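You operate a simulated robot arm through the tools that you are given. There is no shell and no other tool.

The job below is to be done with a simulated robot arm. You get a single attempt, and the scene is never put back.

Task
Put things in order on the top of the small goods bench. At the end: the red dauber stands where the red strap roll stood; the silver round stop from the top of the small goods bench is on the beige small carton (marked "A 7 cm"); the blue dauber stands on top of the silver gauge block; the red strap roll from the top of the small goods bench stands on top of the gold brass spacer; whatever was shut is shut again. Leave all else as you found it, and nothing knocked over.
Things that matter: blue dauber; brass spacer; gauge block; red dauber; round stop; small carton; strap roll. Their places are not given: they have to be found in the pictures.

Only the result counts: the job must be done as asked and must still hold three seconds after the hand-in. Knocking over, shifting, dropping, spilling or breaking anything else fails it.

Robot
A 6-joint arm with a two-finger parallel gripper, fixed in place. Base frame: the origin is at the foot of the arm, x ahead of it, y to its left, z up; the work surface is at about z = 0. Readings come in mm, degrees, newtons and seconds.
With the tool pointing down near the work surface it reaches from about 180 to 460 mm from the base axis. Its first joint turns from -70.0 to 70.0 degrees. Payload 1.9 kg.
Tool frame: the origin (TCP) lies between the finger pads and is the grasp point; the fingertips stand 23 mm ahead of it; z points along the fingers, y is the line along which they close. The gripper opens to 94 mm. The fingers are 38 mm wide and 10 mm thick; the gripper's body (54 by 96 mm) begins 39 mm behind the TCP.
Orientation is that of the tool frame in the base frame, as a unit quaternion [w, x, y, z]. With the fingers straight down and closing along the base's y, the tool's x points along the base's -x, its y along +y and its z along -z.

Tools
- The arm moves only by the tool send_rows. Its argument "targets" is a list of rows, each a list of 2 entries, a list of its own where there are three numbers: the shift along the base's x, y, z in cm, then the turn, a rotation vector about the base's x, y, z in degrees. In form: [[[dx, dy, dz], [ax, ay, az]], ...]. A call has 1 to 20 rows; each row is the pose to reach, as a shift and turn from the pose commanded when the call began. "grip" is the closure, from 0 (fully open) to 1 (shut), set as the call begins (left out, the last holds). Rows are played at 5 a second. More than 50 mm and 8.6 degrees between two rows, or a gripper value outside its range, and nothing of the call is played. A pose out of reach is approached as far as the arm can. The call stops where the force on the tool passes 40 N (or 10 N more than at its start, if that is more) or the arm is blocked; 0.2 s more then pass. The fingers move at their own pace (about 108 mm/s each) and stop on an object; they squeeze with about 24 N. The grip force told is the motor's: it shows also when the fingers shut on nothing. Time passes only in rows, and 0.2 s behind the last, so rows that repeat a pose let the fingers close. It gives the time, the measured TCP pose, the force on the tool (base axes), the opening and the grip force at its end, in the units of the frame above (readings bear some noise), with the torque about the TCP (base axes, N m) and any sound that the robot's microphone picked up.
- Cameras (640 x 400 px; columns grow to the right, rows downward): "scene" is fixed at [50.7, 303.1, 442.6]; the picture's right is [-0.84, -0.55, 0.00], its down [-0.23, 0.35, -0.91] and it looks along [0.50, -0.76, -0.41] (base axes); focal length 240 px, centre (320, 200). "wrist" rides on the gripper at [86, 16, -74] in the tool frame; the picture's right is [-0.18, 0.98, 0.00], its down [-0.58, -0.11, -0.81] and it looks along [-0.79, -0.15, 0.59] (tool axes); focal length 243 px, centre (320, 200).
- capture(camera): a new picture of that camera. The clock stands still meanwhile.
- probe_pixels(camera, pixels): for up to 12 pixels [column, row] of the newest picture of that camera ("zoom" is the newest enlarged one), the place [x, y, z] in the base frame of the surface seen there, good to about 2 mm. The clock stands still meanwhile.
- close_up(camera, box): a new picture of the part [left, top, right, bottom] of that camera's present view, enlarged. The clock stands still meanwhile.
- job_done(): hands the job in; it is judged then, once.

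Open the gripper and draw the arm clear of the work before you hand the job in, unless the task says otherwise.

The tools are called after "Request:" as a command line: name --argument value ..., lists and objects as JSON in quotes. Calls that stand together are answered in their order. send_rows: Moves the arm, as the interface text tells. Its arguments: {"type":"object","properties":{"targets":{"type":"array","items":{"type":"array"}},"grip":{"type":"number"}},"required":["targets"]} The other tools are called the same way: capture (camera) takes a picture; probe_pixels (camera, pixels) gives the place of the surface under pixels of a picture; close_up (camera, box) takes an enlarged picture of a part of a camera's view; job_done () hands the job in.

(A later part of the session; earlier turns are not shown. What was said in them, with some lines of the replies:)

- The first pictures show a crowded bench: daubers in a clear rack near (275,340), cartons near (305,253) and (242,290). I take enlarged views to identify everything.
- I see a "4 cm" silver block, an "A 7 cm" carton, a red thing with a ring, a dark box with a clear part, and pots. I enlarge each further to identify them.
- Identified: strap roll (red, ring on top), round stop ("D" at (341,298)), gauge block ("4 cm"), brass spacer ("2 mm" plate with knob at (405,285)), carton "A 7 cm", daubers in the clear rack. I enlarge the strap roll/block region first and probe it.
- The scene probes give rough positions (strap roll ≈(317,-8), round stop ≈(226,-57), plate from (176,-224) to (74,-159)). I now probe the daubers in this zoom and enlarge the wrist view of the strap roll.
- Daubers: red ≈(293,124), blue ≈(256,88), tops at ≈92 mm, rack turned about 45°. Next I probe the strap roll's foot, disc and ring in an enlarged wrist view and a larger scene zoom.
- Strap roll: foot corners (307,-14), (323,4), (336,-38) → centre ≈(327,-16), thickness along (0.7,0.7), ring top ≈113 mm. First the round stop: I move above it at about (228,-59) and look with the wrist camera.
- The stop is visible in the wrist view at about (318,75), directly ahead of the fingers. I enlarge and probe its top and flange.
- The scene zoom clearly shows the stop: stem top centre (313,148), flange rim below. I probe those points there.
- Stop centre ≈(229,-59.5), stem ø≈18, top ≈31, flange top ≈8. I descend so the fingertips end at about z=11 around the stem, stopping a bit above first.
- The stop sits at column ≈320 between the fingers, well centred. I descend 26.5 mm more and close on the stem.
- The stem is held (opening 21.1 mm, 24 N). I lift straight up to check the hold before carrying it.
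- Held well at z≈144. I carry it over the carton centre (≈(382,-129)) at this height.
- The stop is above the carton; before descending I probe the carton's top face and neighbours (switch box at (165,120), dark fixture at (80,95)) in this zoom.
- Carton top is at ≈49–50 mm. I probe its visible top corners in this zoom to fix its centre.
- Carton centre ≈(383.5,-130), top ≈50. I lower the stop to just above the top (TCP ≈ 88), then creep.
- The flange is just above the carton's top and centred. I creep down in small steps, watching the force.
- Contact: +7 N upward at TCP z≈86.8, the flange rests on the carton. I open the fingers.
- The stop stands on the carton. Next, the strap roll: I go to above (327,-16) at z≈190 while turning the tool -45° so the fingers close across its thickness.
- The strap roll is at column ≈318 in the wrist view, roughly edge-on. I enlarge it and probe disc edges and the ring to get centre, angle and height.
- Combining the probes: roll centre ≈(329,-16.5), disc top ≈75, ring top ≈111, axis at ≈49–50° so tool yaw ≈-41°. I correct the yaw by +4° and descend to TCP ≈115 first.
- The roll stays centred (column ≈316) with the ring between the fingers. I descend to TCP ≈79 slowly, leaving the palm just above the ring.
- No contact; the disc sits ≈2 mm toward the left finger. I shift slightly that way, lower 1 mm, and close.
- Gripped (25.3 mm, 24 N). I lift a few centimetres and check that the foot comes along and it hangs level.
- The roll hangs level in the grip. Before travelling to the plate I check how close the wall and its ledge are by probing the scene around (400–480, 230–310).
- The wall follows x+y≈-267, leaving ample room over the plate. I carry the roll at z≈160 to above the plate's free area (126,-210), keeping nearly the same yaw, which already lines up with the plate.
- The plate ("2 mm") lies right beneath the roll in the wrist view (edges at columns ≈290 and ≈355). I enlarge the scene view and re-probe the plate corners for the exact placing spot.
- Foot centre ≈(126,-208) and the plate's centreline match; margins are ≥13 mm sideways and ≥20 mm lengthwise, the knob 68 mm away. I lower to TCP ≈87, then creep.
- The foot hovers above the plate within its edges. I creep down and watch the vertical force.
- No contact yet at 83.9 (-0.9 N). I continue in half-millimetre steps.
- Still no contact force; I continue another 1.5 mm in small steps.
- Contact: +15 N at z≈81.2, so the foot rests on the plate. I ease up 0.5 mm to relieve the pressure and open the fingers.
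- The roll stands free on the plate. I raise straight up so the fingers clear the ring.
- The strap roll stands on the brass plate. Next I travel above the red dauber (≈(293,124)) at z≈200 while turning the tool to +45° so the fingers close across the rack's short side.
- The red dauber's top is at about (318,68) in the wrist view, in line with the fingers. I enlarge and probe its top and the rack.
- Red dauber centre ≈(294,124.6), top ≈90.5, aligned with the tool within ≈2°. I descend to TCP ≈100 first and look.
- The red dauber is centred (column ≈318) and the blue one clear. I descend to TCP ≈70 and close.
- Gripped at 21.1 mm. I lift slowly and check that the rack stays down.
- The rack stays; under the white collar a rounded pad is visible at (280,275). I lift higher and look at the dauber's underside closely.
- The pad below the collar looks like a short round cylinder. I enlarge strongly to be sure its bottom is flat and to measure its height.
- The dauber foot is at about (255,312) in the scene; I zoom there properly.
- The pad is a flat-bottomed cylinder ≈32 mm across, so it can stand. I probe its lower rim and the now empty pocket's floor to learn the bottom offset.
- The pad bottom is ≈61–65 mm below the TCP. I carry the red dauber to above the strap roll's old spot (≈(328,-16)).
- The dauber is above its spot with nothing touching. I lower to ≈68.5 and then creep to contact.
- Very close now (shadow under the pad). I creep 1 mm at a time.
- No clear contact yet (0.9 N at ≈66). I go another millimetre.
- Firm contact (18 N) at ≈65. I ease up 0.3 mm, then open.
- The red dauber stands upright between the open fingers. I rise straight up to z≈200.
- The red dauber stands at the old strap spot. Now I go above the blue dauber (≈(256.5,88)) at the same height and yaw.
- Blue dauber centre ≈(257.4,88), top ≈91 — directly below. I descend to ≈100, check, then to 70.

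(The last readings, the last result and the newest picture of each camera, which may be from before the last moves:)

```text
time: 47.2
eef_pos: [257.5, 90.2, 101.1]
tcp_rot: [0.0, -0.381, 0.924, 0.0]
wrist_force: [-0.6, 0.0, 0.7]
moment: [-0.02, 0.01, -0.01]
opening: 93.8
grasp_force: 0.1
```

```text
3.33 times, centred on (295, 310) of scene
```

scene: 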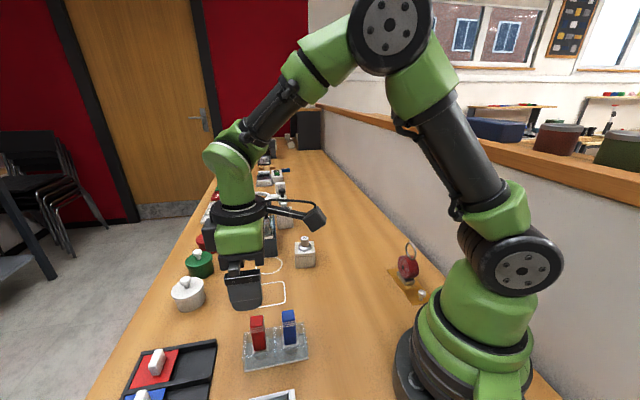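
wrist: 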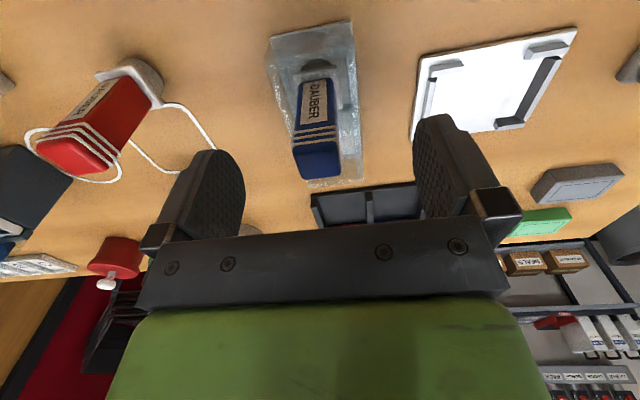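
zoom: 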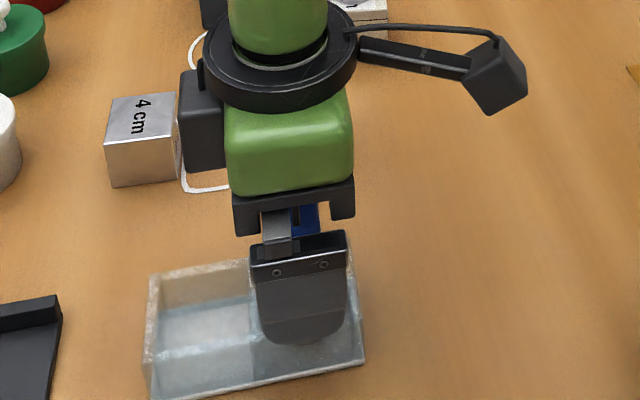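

Blue dauber centred (column ≈317), red one well clear of the left finger. I descend to ≈70 and close.

Request:
send_rows --targets '[[[0, -0.08, -1.2], [0, 0, 0]], [[0, -0.08, -2.4], [0, 0, 0]], [[0, -0.08, -3.1], [0, 0, 0]], [[0, -0.08, -3.1], [0, 0, 0]]]' --grip 0

Request:
send_rows --targets '[[[0, 0, 0], [0, 0, 0]], [[0, 0, 0], [0, 0, 0]], [[0, 0, 0], [0, 0, 0]], [[0, 0, 0], [0, 0, 0]]]' --grip 1

Request:
send_rows --targets '[[[0, 0, 0.5], [0, 0, 0]], [[0, 0, 1.0], [0, 0, 0]], [[0, 0, 2.0], [0, 0, 0]], [[0, 0, 2.0], [0, 0, 0]]]'

Request:
close_up --camera "scene" --box '[225, 280, 335, 380]'

```text
time: 48.2
eef_pos: [256.4, 87.1, 68.7]
tcp_rot: [0.0, -0.381, 0.925, 0.0]
wrist_force: [0.0, 0.0, -0.6]
moment: [0.0, 0.03, 0.04]
opening: 94.0
grasp_force: 0.0
```

```text
time: 49.2
eef_pos: [257.8, 87.9, 70.1]
tcp_rot: [0.0, -0.381, 0.924, 0.0]
wrist_force: [-0.5, 0.0, -0.1]
moment: [-0.03, -0.01, -0.01]
opening: 21.3
grasp_force: 23.8
```

```text
time: 50.2
eef_pos: [257.7, 87.6, 91.2]
tcp_rot: [0.0, -0.381, 0.924, -0.001]
wrist_force: [-0.2, -0.4, -0.4]
moment: [-0.03, 0.01, -0.01]
opening: 21.5
grasp_force: 23.7
```

```text
4.00 times, centred on (280, 330) of scene
```

zoom: 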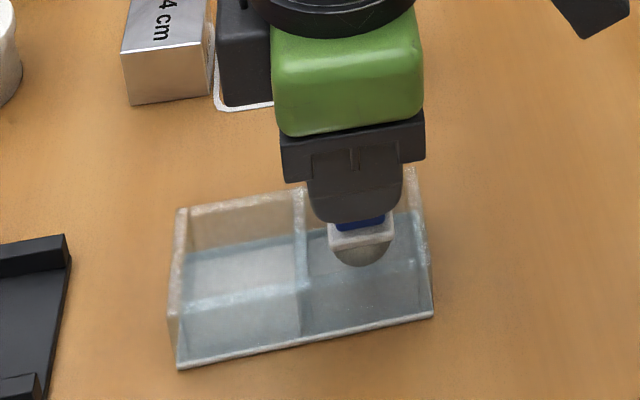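

The blue dauber is out, rack unmoved. I lift to ≈170 and re-probe the gauge block's top and nearby pots.

Request:
send_rows --targets '[[[0, 0, 2.5], [0, 0, 0]], [[0, 0, 5.5], [0, 0, 0]], [[0, 0, 8.0], [0, 0, 0]], [[0, 0, 8.0], [0, 0, 0]]]'

Request:
close_up --camera "scene" --box '[165, 255, 265, 325]'

Request:
capture --camera "wrist"

```text
time: 51.2
eef_pos: [256.3, 87.7, 170.2]
tcp_rot: [0.0, -0.381, 0.925, 0.0]
wrist_force: [-0.6, 0.1, 0.2]
moment: [0.0, -0.02, -0.02]
opening: 21.4
grasp_force: 23.7
```

```text
5.71 times, centred on (215, 290) of scene
```

zoom: 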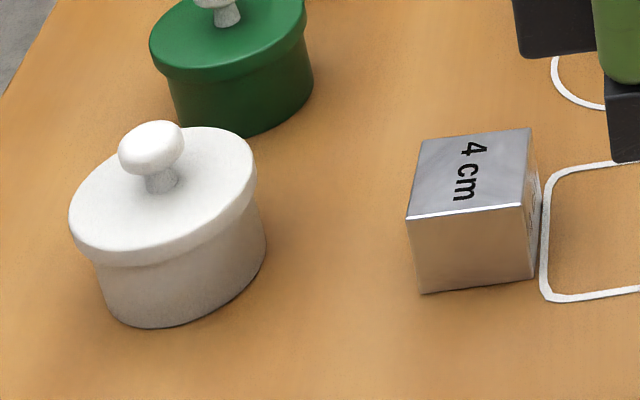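

```text
taken
```

wrist: 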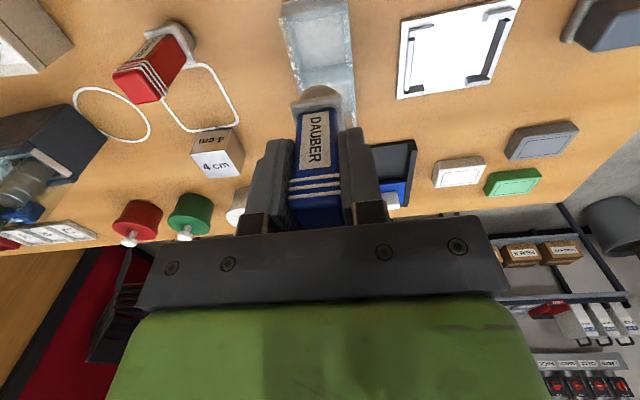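

The scene zoom shows the block's top face with corners near (420,140), (530,130), (523,204), (408,218). I probe these and the white pot's knob.

Request:
probe_pixels --camera "zoom" --pixels '[[424, 143], [526, 133], [519, 200], [412, 214], [470, 175], [415, 280], [530, 270], [150, 135], [100, 220], [240, 170], [180, 150], [465, 240]]'

Request:
close_up --camera "wrist" --box '[170, 110, 260, 190]'

Request:
probe_pixels --camera "zoom" --pixels '[[320, 250], [200, 180], [420, 170], [460, 300], [260, 330], [180, 200], [400, 150]]'

```text
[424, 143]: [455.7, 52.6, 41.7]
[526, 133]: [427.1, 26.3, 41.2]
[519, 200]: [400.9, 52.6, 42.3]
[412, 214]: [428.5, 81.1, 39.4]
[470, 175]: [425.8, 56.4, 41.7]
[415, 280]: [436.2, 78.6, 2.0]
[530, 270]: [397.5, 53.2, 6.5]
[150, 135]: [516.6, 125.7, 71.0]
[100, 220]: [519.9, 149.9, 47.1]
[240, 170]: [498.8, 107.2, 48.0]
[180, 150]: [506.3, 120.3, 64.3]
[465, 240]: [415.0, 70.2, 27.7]
```

```text
5.00 times, centred on (215, 150) of wrist
```

zoom: 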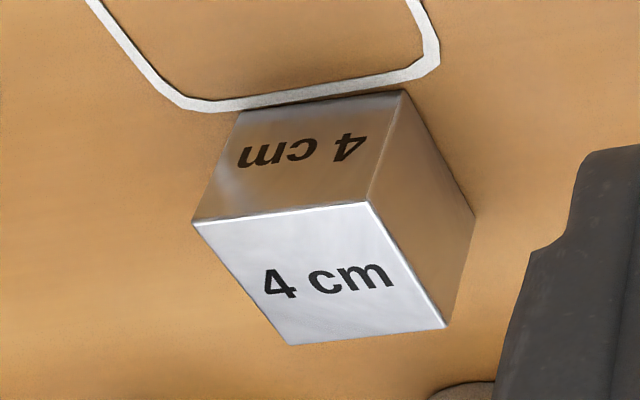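

```text
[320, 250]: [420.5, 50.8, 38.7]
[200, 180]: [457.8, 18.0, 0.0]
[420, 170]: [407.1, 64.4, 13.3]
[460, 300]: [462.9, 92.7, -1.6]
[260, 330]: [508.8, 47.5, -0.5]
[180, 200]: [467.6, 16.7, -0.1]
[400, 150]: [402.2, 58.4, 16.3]
```

Block centre ≈(428,53) from the scene corners. I cross-check with the wrist zoom's top-face corners (195,222), (368,203), (447,328), (290,345).

Request:
probe_pixels --camera "zoom" --pixels '[[202, 226], [366, 209], [440, 325], [293, 340], [328, 275]]'

```text
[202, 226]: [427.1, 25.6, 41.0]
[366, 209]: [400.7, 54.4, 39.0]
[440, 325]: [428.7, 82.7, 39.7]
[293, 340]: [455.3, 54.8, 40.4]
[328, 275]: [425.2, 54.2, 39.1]
```

Both views agree on the block centre ≈(428,53.8), top 40. I carry the blue dauber there at z≈170.

Request:
send_rows --targets '[[[2.5, -0.5, 0], [0, 0, 0]], [[5.5, -1.1, 0], [0, 0, 0]], [[8.5, -1.7, 0], [0, 0, 0]], [[11.5, -2.3, 0], [0, 0, 0]], [[14.5, -2.9, 0], [0, 0, 0]], [[16.5, -3.3, 0], [0, 0, 0]], [[17.1, -3.4, 0], [0, 0, 0]], [[17.1, -3.4, 0], [0, 0, 0]]]'

Request:
capture --camera "scene"

Request:
capture --camera "wrist"

```text
time: 53.0
eef_pos: [429.2, 53.6, 170.2]
tcp_rot: [0.0, -0.381, 0.925, 0.0]
wrist_force: [0.6, 0.5, -0.5]
moment: [-0.03, 0.0, 0.0]
opening: 21.0
grasp_force: 24.0
```

```text
taken
```

scene: 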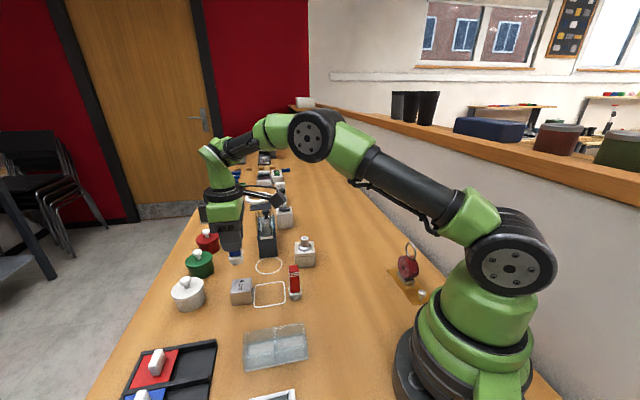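

```text
taken
```

wrist: 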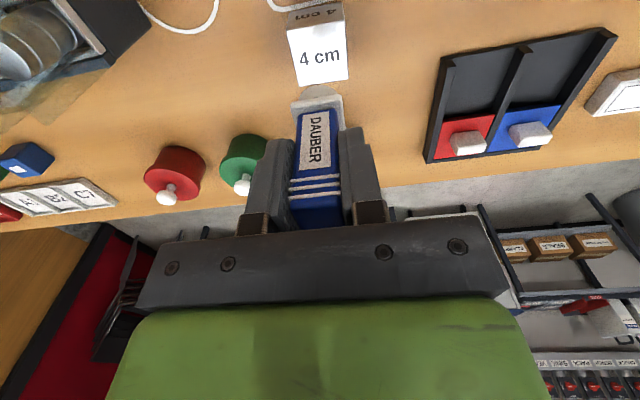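

The dauber is over the block (block at (318,45) in the wrist view, in line). I lower to ≈111 and check from the scene camera.

Request:
send_rows --targets '[[[0, 0, -2.0], [0, 0, 0]], [[-0.03, 0, -4.0], [0, 0, 0]], [[-0.03, 0, -5.5], [0, 0, 0]], [[-0.03, 0, -5.9], [0, 0, 0]], [[-0.03, 0, -5.9], [0, 0, 0]]]'

Request:
close_up --camera "scene" --box '[205, 240, 275, 310]'

Request:
capture --camera "wrist"

```text
time: 54.2
eef_pos: [427.4, 53.6, 110.7]
tcp_rot: [0.0, -0.382, 0.924, 0.0]
wrist_force: [0.0, -0.4, 0.0]
moment: [-0.04, -0.02, 0.05]
opening: 21.3
grasp_force: 24.1
```

```text
5.71 times, centred on (240, 275) of scene
```

zoom: 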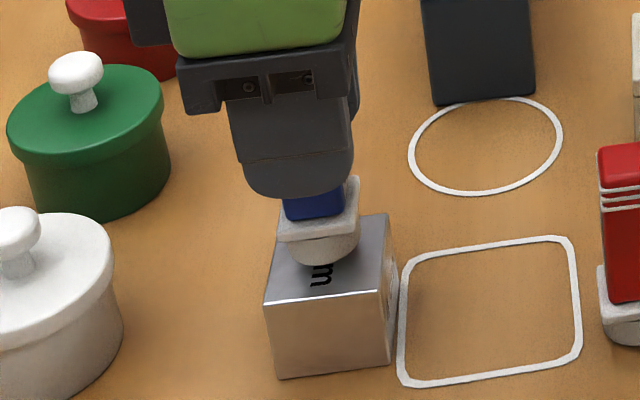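

```text
taken
```

wrist: 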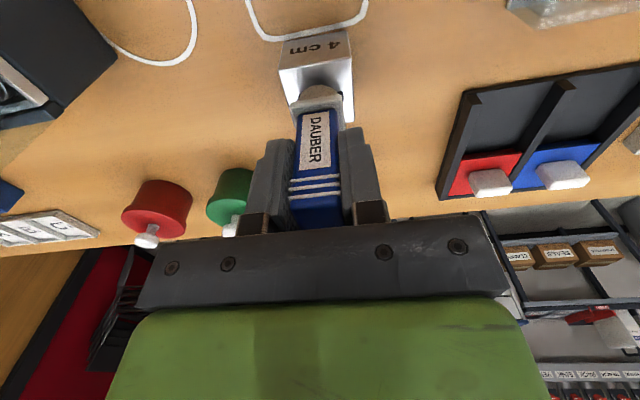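

The pad hovers ≈5 mm above the top face and seems a few mm left of centre. I probe the pad and block edges in a larger zoom to quantify.

Request:
close_up --camera "scene" --box '[228, 265, 260, 297]'

Request:
probe_pixels --camera "zoom" --pixels '[[330, 180], [330, 215], [270, 190], [390, 180], [200, 100], [470, 130], [450, 80], [160, 250], [520, 240], [230, 60]]'

Request:
close_up --camera "wrist" --box '[270, 25, 370, 125]'

```text
12.50 times, centred on (244, 281) of scene
```

zoom: 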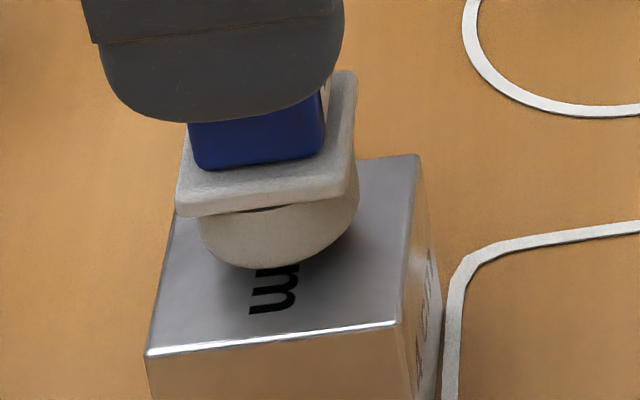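

```text
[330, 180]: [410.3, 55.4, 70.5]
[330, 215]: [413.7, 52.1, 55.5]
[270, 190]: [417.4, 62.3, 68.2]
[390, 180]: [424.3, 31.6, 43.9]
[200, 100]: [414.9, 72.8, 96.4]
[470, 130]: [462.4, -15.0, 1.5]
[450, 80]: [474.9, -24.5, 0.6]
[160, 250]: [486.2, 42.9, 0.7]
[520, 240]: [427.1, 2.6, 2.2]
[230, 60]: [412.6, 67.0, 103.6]
```

```text
4.00 times, centred on (320, 75) of wrist
```

zoom: 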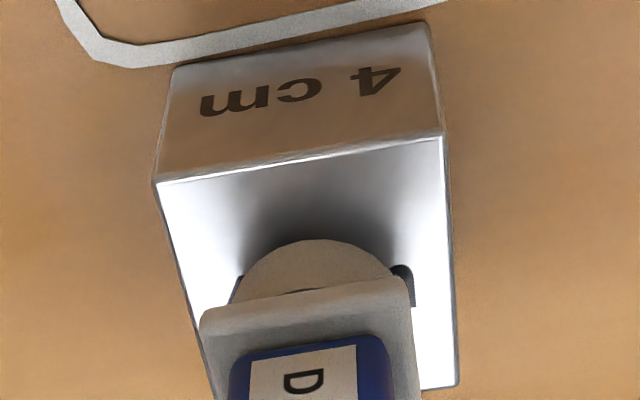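

I probe the pad's camera-facing side and the block's visible top corners to compute the offset precisely.

Request:
close_up --camera "scene" --box '[228, 265, 260, 297]'

Request:
probe_pixels --camera "zoom" --pixels '[[278, 235], [278, 250], [278, 262], [210, 235], [350, 210], [152, 350], [393, 322], [413, 160], [185, 222], [240, 250], [320, 240]]'

Request:
close_up --camera "wrist" --box '[270, 25, 370, 125]'

Request:
probe_pixels --camera "zoom" --pixels '[[318, 245], [318, 265], [250, 272], [390, 265], [162, 188], [438, 145], [452, 382], [300, 170], [215, 350], [448, 260]]'

```text
12.50 times, centred on (244, 281) of scene
```

zoom: 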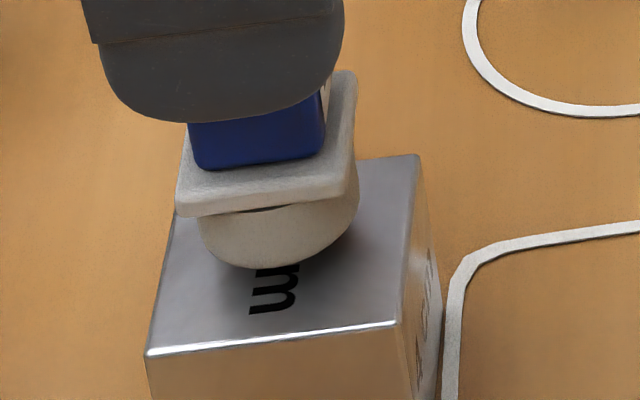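

```text
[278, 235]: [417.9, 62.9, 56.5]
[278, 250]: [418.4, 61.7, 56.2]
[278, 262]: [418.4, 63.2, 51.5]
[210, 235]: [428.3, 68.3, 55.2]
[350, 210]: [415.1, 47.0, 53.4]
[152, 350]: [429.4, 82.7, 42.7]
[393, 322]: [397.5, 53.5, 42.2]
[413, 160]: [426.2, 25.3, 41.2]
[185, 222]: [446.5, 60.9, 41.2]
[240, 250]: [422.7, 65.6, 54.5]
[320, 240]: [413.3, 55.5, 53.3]
```

```text
4.00 times, centred on (320, 75) of wrist
```

zoom: 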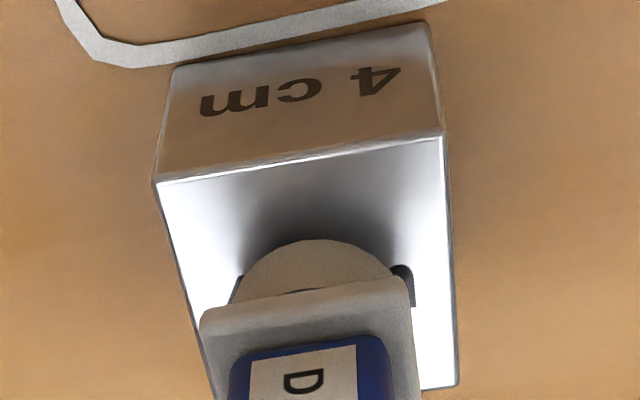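

```text
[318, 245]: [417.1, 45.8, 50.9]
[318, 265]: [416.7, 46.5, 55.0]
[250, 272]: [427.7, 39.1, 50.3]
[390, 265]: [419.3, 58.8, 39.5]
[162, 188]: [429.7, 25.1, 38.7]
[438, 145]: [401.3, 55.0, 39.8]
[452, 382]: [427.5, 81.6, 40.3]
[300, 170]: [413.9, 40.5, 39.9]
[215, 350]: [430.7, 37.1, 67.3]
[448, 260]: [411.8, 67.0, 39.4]
```

Pad centre ≈(429,55.5) vs block (428,53.8) — within 2 mm. I nudge 1 mm back and lower 4 mm, then creep to contact.

Request:
send_rows --targets '[[[-0.05, -0.1, 0], [0, 0, 0]], [[-0.05, -0.1, -0.2], [0, 0, 0]], [[-0.05, -0.1, -0.35], [0, 0, 0]], [[-0.05, -0.1, -0.4], [0, 0, 0]], [[-0.05, -0.1, -0.4], [0, 0, 0]]]'

```text
time: 55.4
eef_pos: [427.6, 51.9, 106.4]
tcp_rot: [0.0, -0.381, 0.924, 0.0]
wrist_force: [0.8, 0.2, 0.2]
moment: [0.02, 0.01, 0.0]
opening: 21.3
grasp_force: 23.7
```

No contact yet at ≈106.4. I creep another millimetre in half-millimetre steps.

Request:
send_rows --targets '[[[0, 0, -0.05], [0, 0, 0]], [[0, 0, -0.1], [0, 0, 0]], [[0, 0, -0.1], [0, 0, 0]]]'

```text
time: 56.2
eef_pos: [426.3, 52.6, 105.6]
tcp_rot: [0.0, -0.381, 0.925, 0.0]
wrist_force: [0.3, -0.5, -0.4]
moment: [-0.01, -0.04, -0.01]
opening: 21.4
grasp_force: 24.0
```

Still free at ≈105.6. Another half millimetre or so.

Request:
send_rows --targets '[[[0, 0, -0.04], [0, 0, 0]], [[0, 0, -0.07], [0, 0, 0]], [[0, 0, -0.07], [0, 0, 0]]]'

```text
time: 57.0
eef_pos: [428.6, 52.0, 104.9]
tcp_rot: [0.001, -0.382, 0.924, 0.0]
wrist_force: [-1.3, -0.6, 3.0]
moment: [-0.06, 0.03, 0.02]
opening: 21.3
grasp_force: 23.9
```

Light contact (3 N) at ≈105. I check the picture before opening.

Request:
close_up --camera "scene" --box '[228, 265, 260, 297]'

Request:
close_up --camera "wrist" --box '[270, 25, 370, 125]'

```text
12.50 times, centred on (244, 281) of scene
```

zoom: 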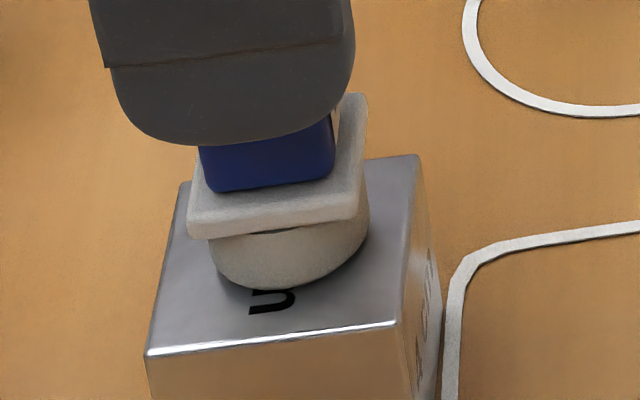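

```text
4.00 times, centred on (320, 75) of wrist
```

zoom: 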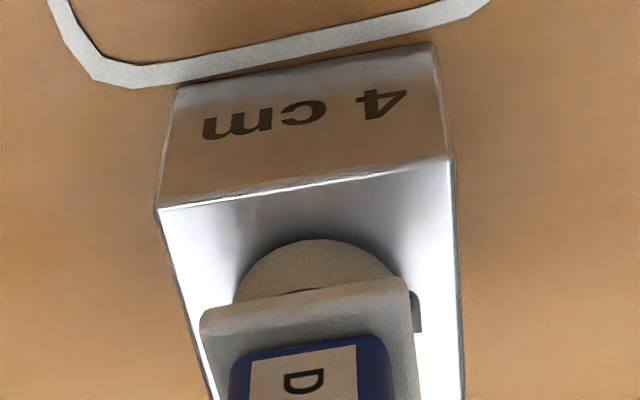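

The pad rests fully on the block's top with margin all round. I open the fingers.

Request:
send_rows --targets '[[[0, 0, 0], [0, 0, 0]], [[0, 0, 0], [0, 0, 0]], [[0, 0, 0], [0, 0, 0]]]' --grip 0

Request:
capture --camera "wrist"

Request:
close_up --camera "scene" --box '[205, 235, 275, 305]'

```text
time: 57.8
eef_pos: [427.7, 52.2, 105.8]
tcp_rot: [0.0, -0.381, 0.924, 0.0]
wrist_force: [-0.8, -0.7, -0.5]
moment: [0.0, 0.0, 0.01]
opening: 94.1
grasp_force: 0.2
```

```text
taken
```

wrist: 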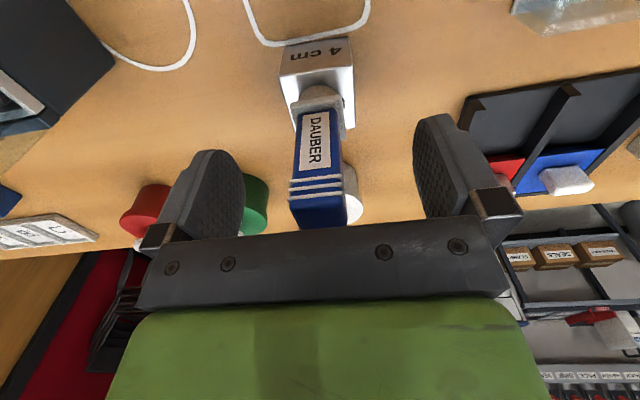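

```text
5.71 times, centred on (240, 270) of scene
```

zoom: 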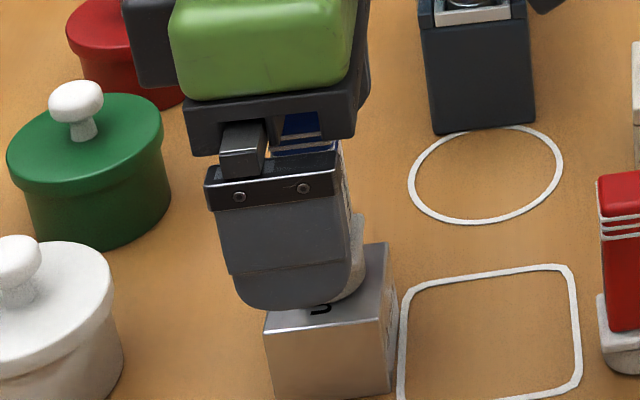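

The blue dauber stands on the block between the open fingers. I rise straight up to ≈235 and retreat toward the middle.

Request:
send_rows --targets '[[[0, 0, 1.5], [0, 0, 0]], [[0, 0, 4.0], [0, 0, 0]], [[0, 0, 7.5], [0, 0, 0]], [[0, 0, 11.0], [0, 0, 0]], [[0, 0, 13.0], [0, 0, 0]], [[-3.0, -1.0, 14.5], [0, 0, 0]], [[-7.0, -2.5, 16.0], [0, 0, 0]], [[-11.0, -4.0, 18.0], [0, 0, 0]], [[-15.0, -5.5, 20.0], [0, 0, 0]], [[-17.5, -7.0, 22.0], [0, 0, 0]], [[-17.5, -7.0, 22.0], [0, 0, 0]]]' --grip 0

Request:
capture --camera "scene"

Request:
close_up --camera "scene" --box '[165, 225, 345, 385]'

Request:
close_up --camera "scene" --box '[370, 220, 450, 310]'

```text
time: 60.2
eef_pos: [251.4, -16.6, 324.2]
tcp_rot: [0.0, -0.381, 0.925, 0.0]
wrist_force: [-0.6, -0.1, -0.2]
moment: [0.01, 0.01, 0.02]
opening: 93.8
grasp_force: 0.0
```

```text
taken
```

scene: 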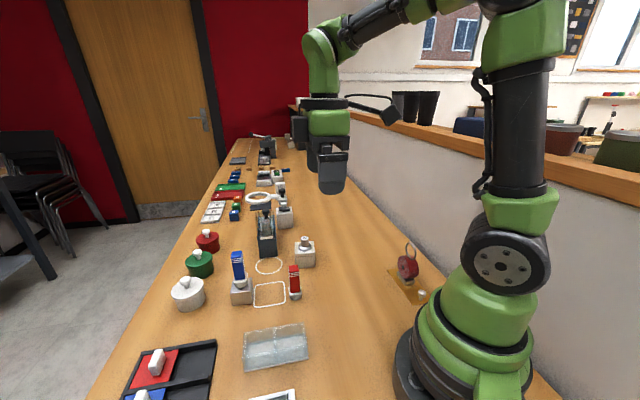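

```text
2.50 times, centred on (255, 305) of scene
```

zoom: 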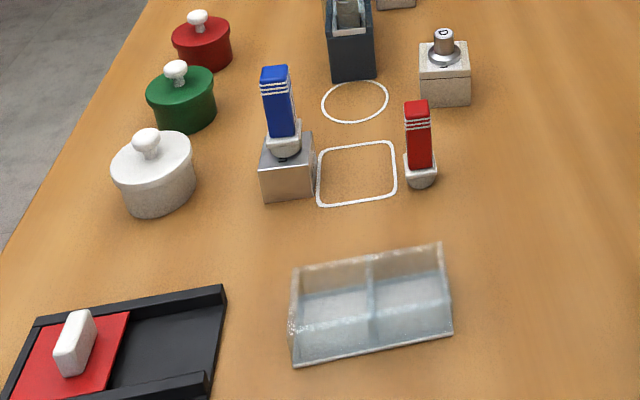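

```text
4.44 times, centred on (410, 265) of scene
```

zoom: 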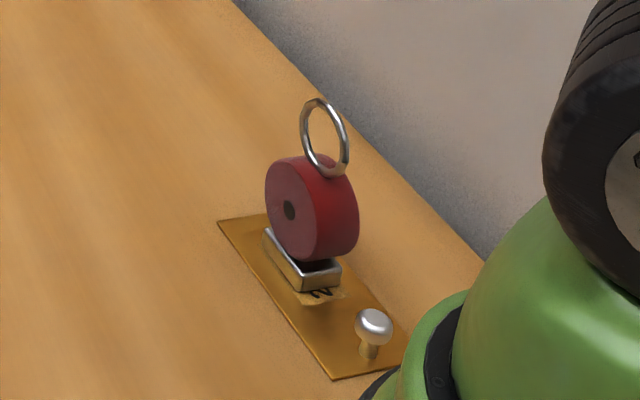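

All four items are placed. I verify details up close: blue dauber on the block, red dauber's position, rack unmoved.

Request:
close_up --camera "scene" --box '[220, 240, 260, 310]'

Request:
close_up --camera "scene" --box '[225, 300, 325, 380]'

Request:
close_up --camera "scene" --box '[275, 230, 325, 305]'

Request:
probe_pixels --camera "zoom" --pixels '[[270, 185], [300, 180], [285, 165], [285, 350], [285, 365]]'

Request:
capture --camera "wrist"

```text
5.71 times, centred on (240, 275) of scene
```

zoom: 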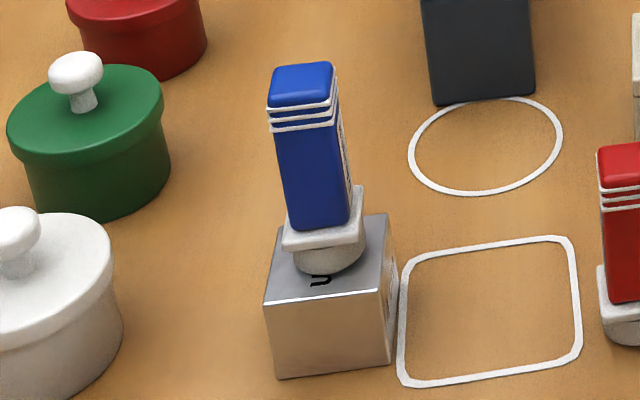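

```text
5.00 times, centred on (275, 340) of scene
```

zoom: 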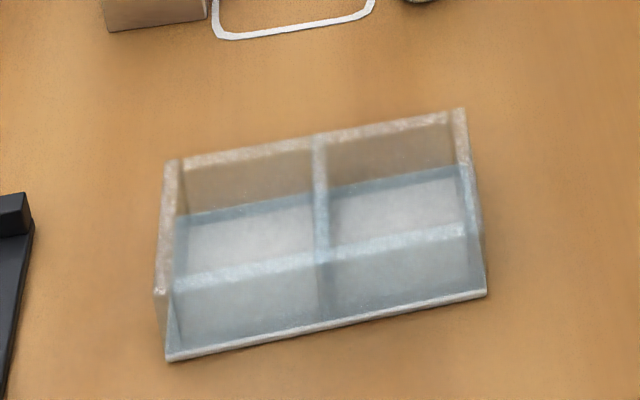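

```text
5.33 times, centred on (300, 268) of scene
```

zoom: 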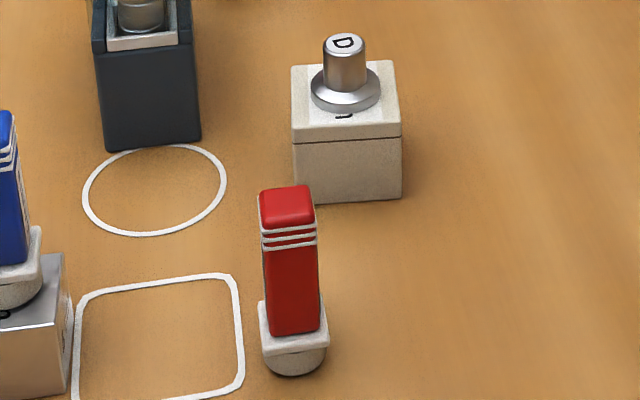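

```text
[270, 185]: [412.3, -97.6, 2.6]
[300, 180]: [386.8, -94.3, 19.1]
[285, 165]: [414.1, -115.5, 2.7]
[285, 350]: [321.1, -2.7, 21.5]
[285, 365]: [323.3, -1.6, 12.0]
```

```text
taken
```

wrist: 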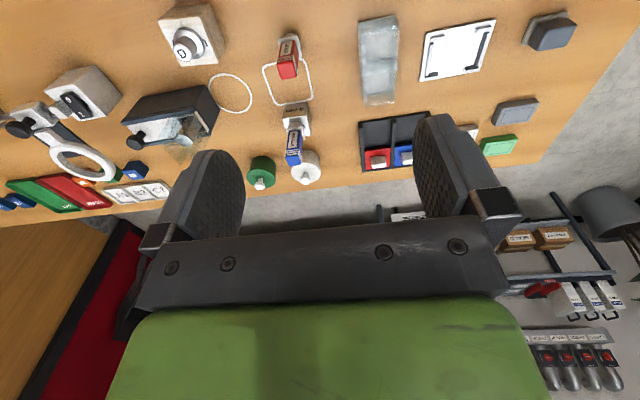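

Everything checks out: stop "D" on the carton, red dauber at the old strap spot, blue dauber upright on the block, strap roll on the brass plate, rack and pots undisturbed, gripper open and clear. I hand the job in.

Request:
job_done

```text
The job is handed in.
```

The job is handed in, and all four items are where the task asked for them. No verdict has come back yet. The last pictures showed everything upright:

- **Red dauber:** it stands on the bench at about (328, -16), where the red strap roll stood. My estimates of the roll's old centre agree with that to about 4 mm.
- **Silver round stop:** it stands upright on the beige "A 7 cm" carton, near the centre of the top.
- **Blue dauber:** it stands on the silver "4 cm" gauge block, about 1–2 mm off centre by my measurements. The whole pad is on the block.
- **Red strap roll:** it stands on the gold "2 mm" brass spacer, within the plate's edges and clear of its knob.

I didn't open anything, so there was nothing to shut again. The dauber rack, pots, carton and gauge block look unmoved in the final pictures. The gripper is open, and the arm is back near its starting position, clear of the work.
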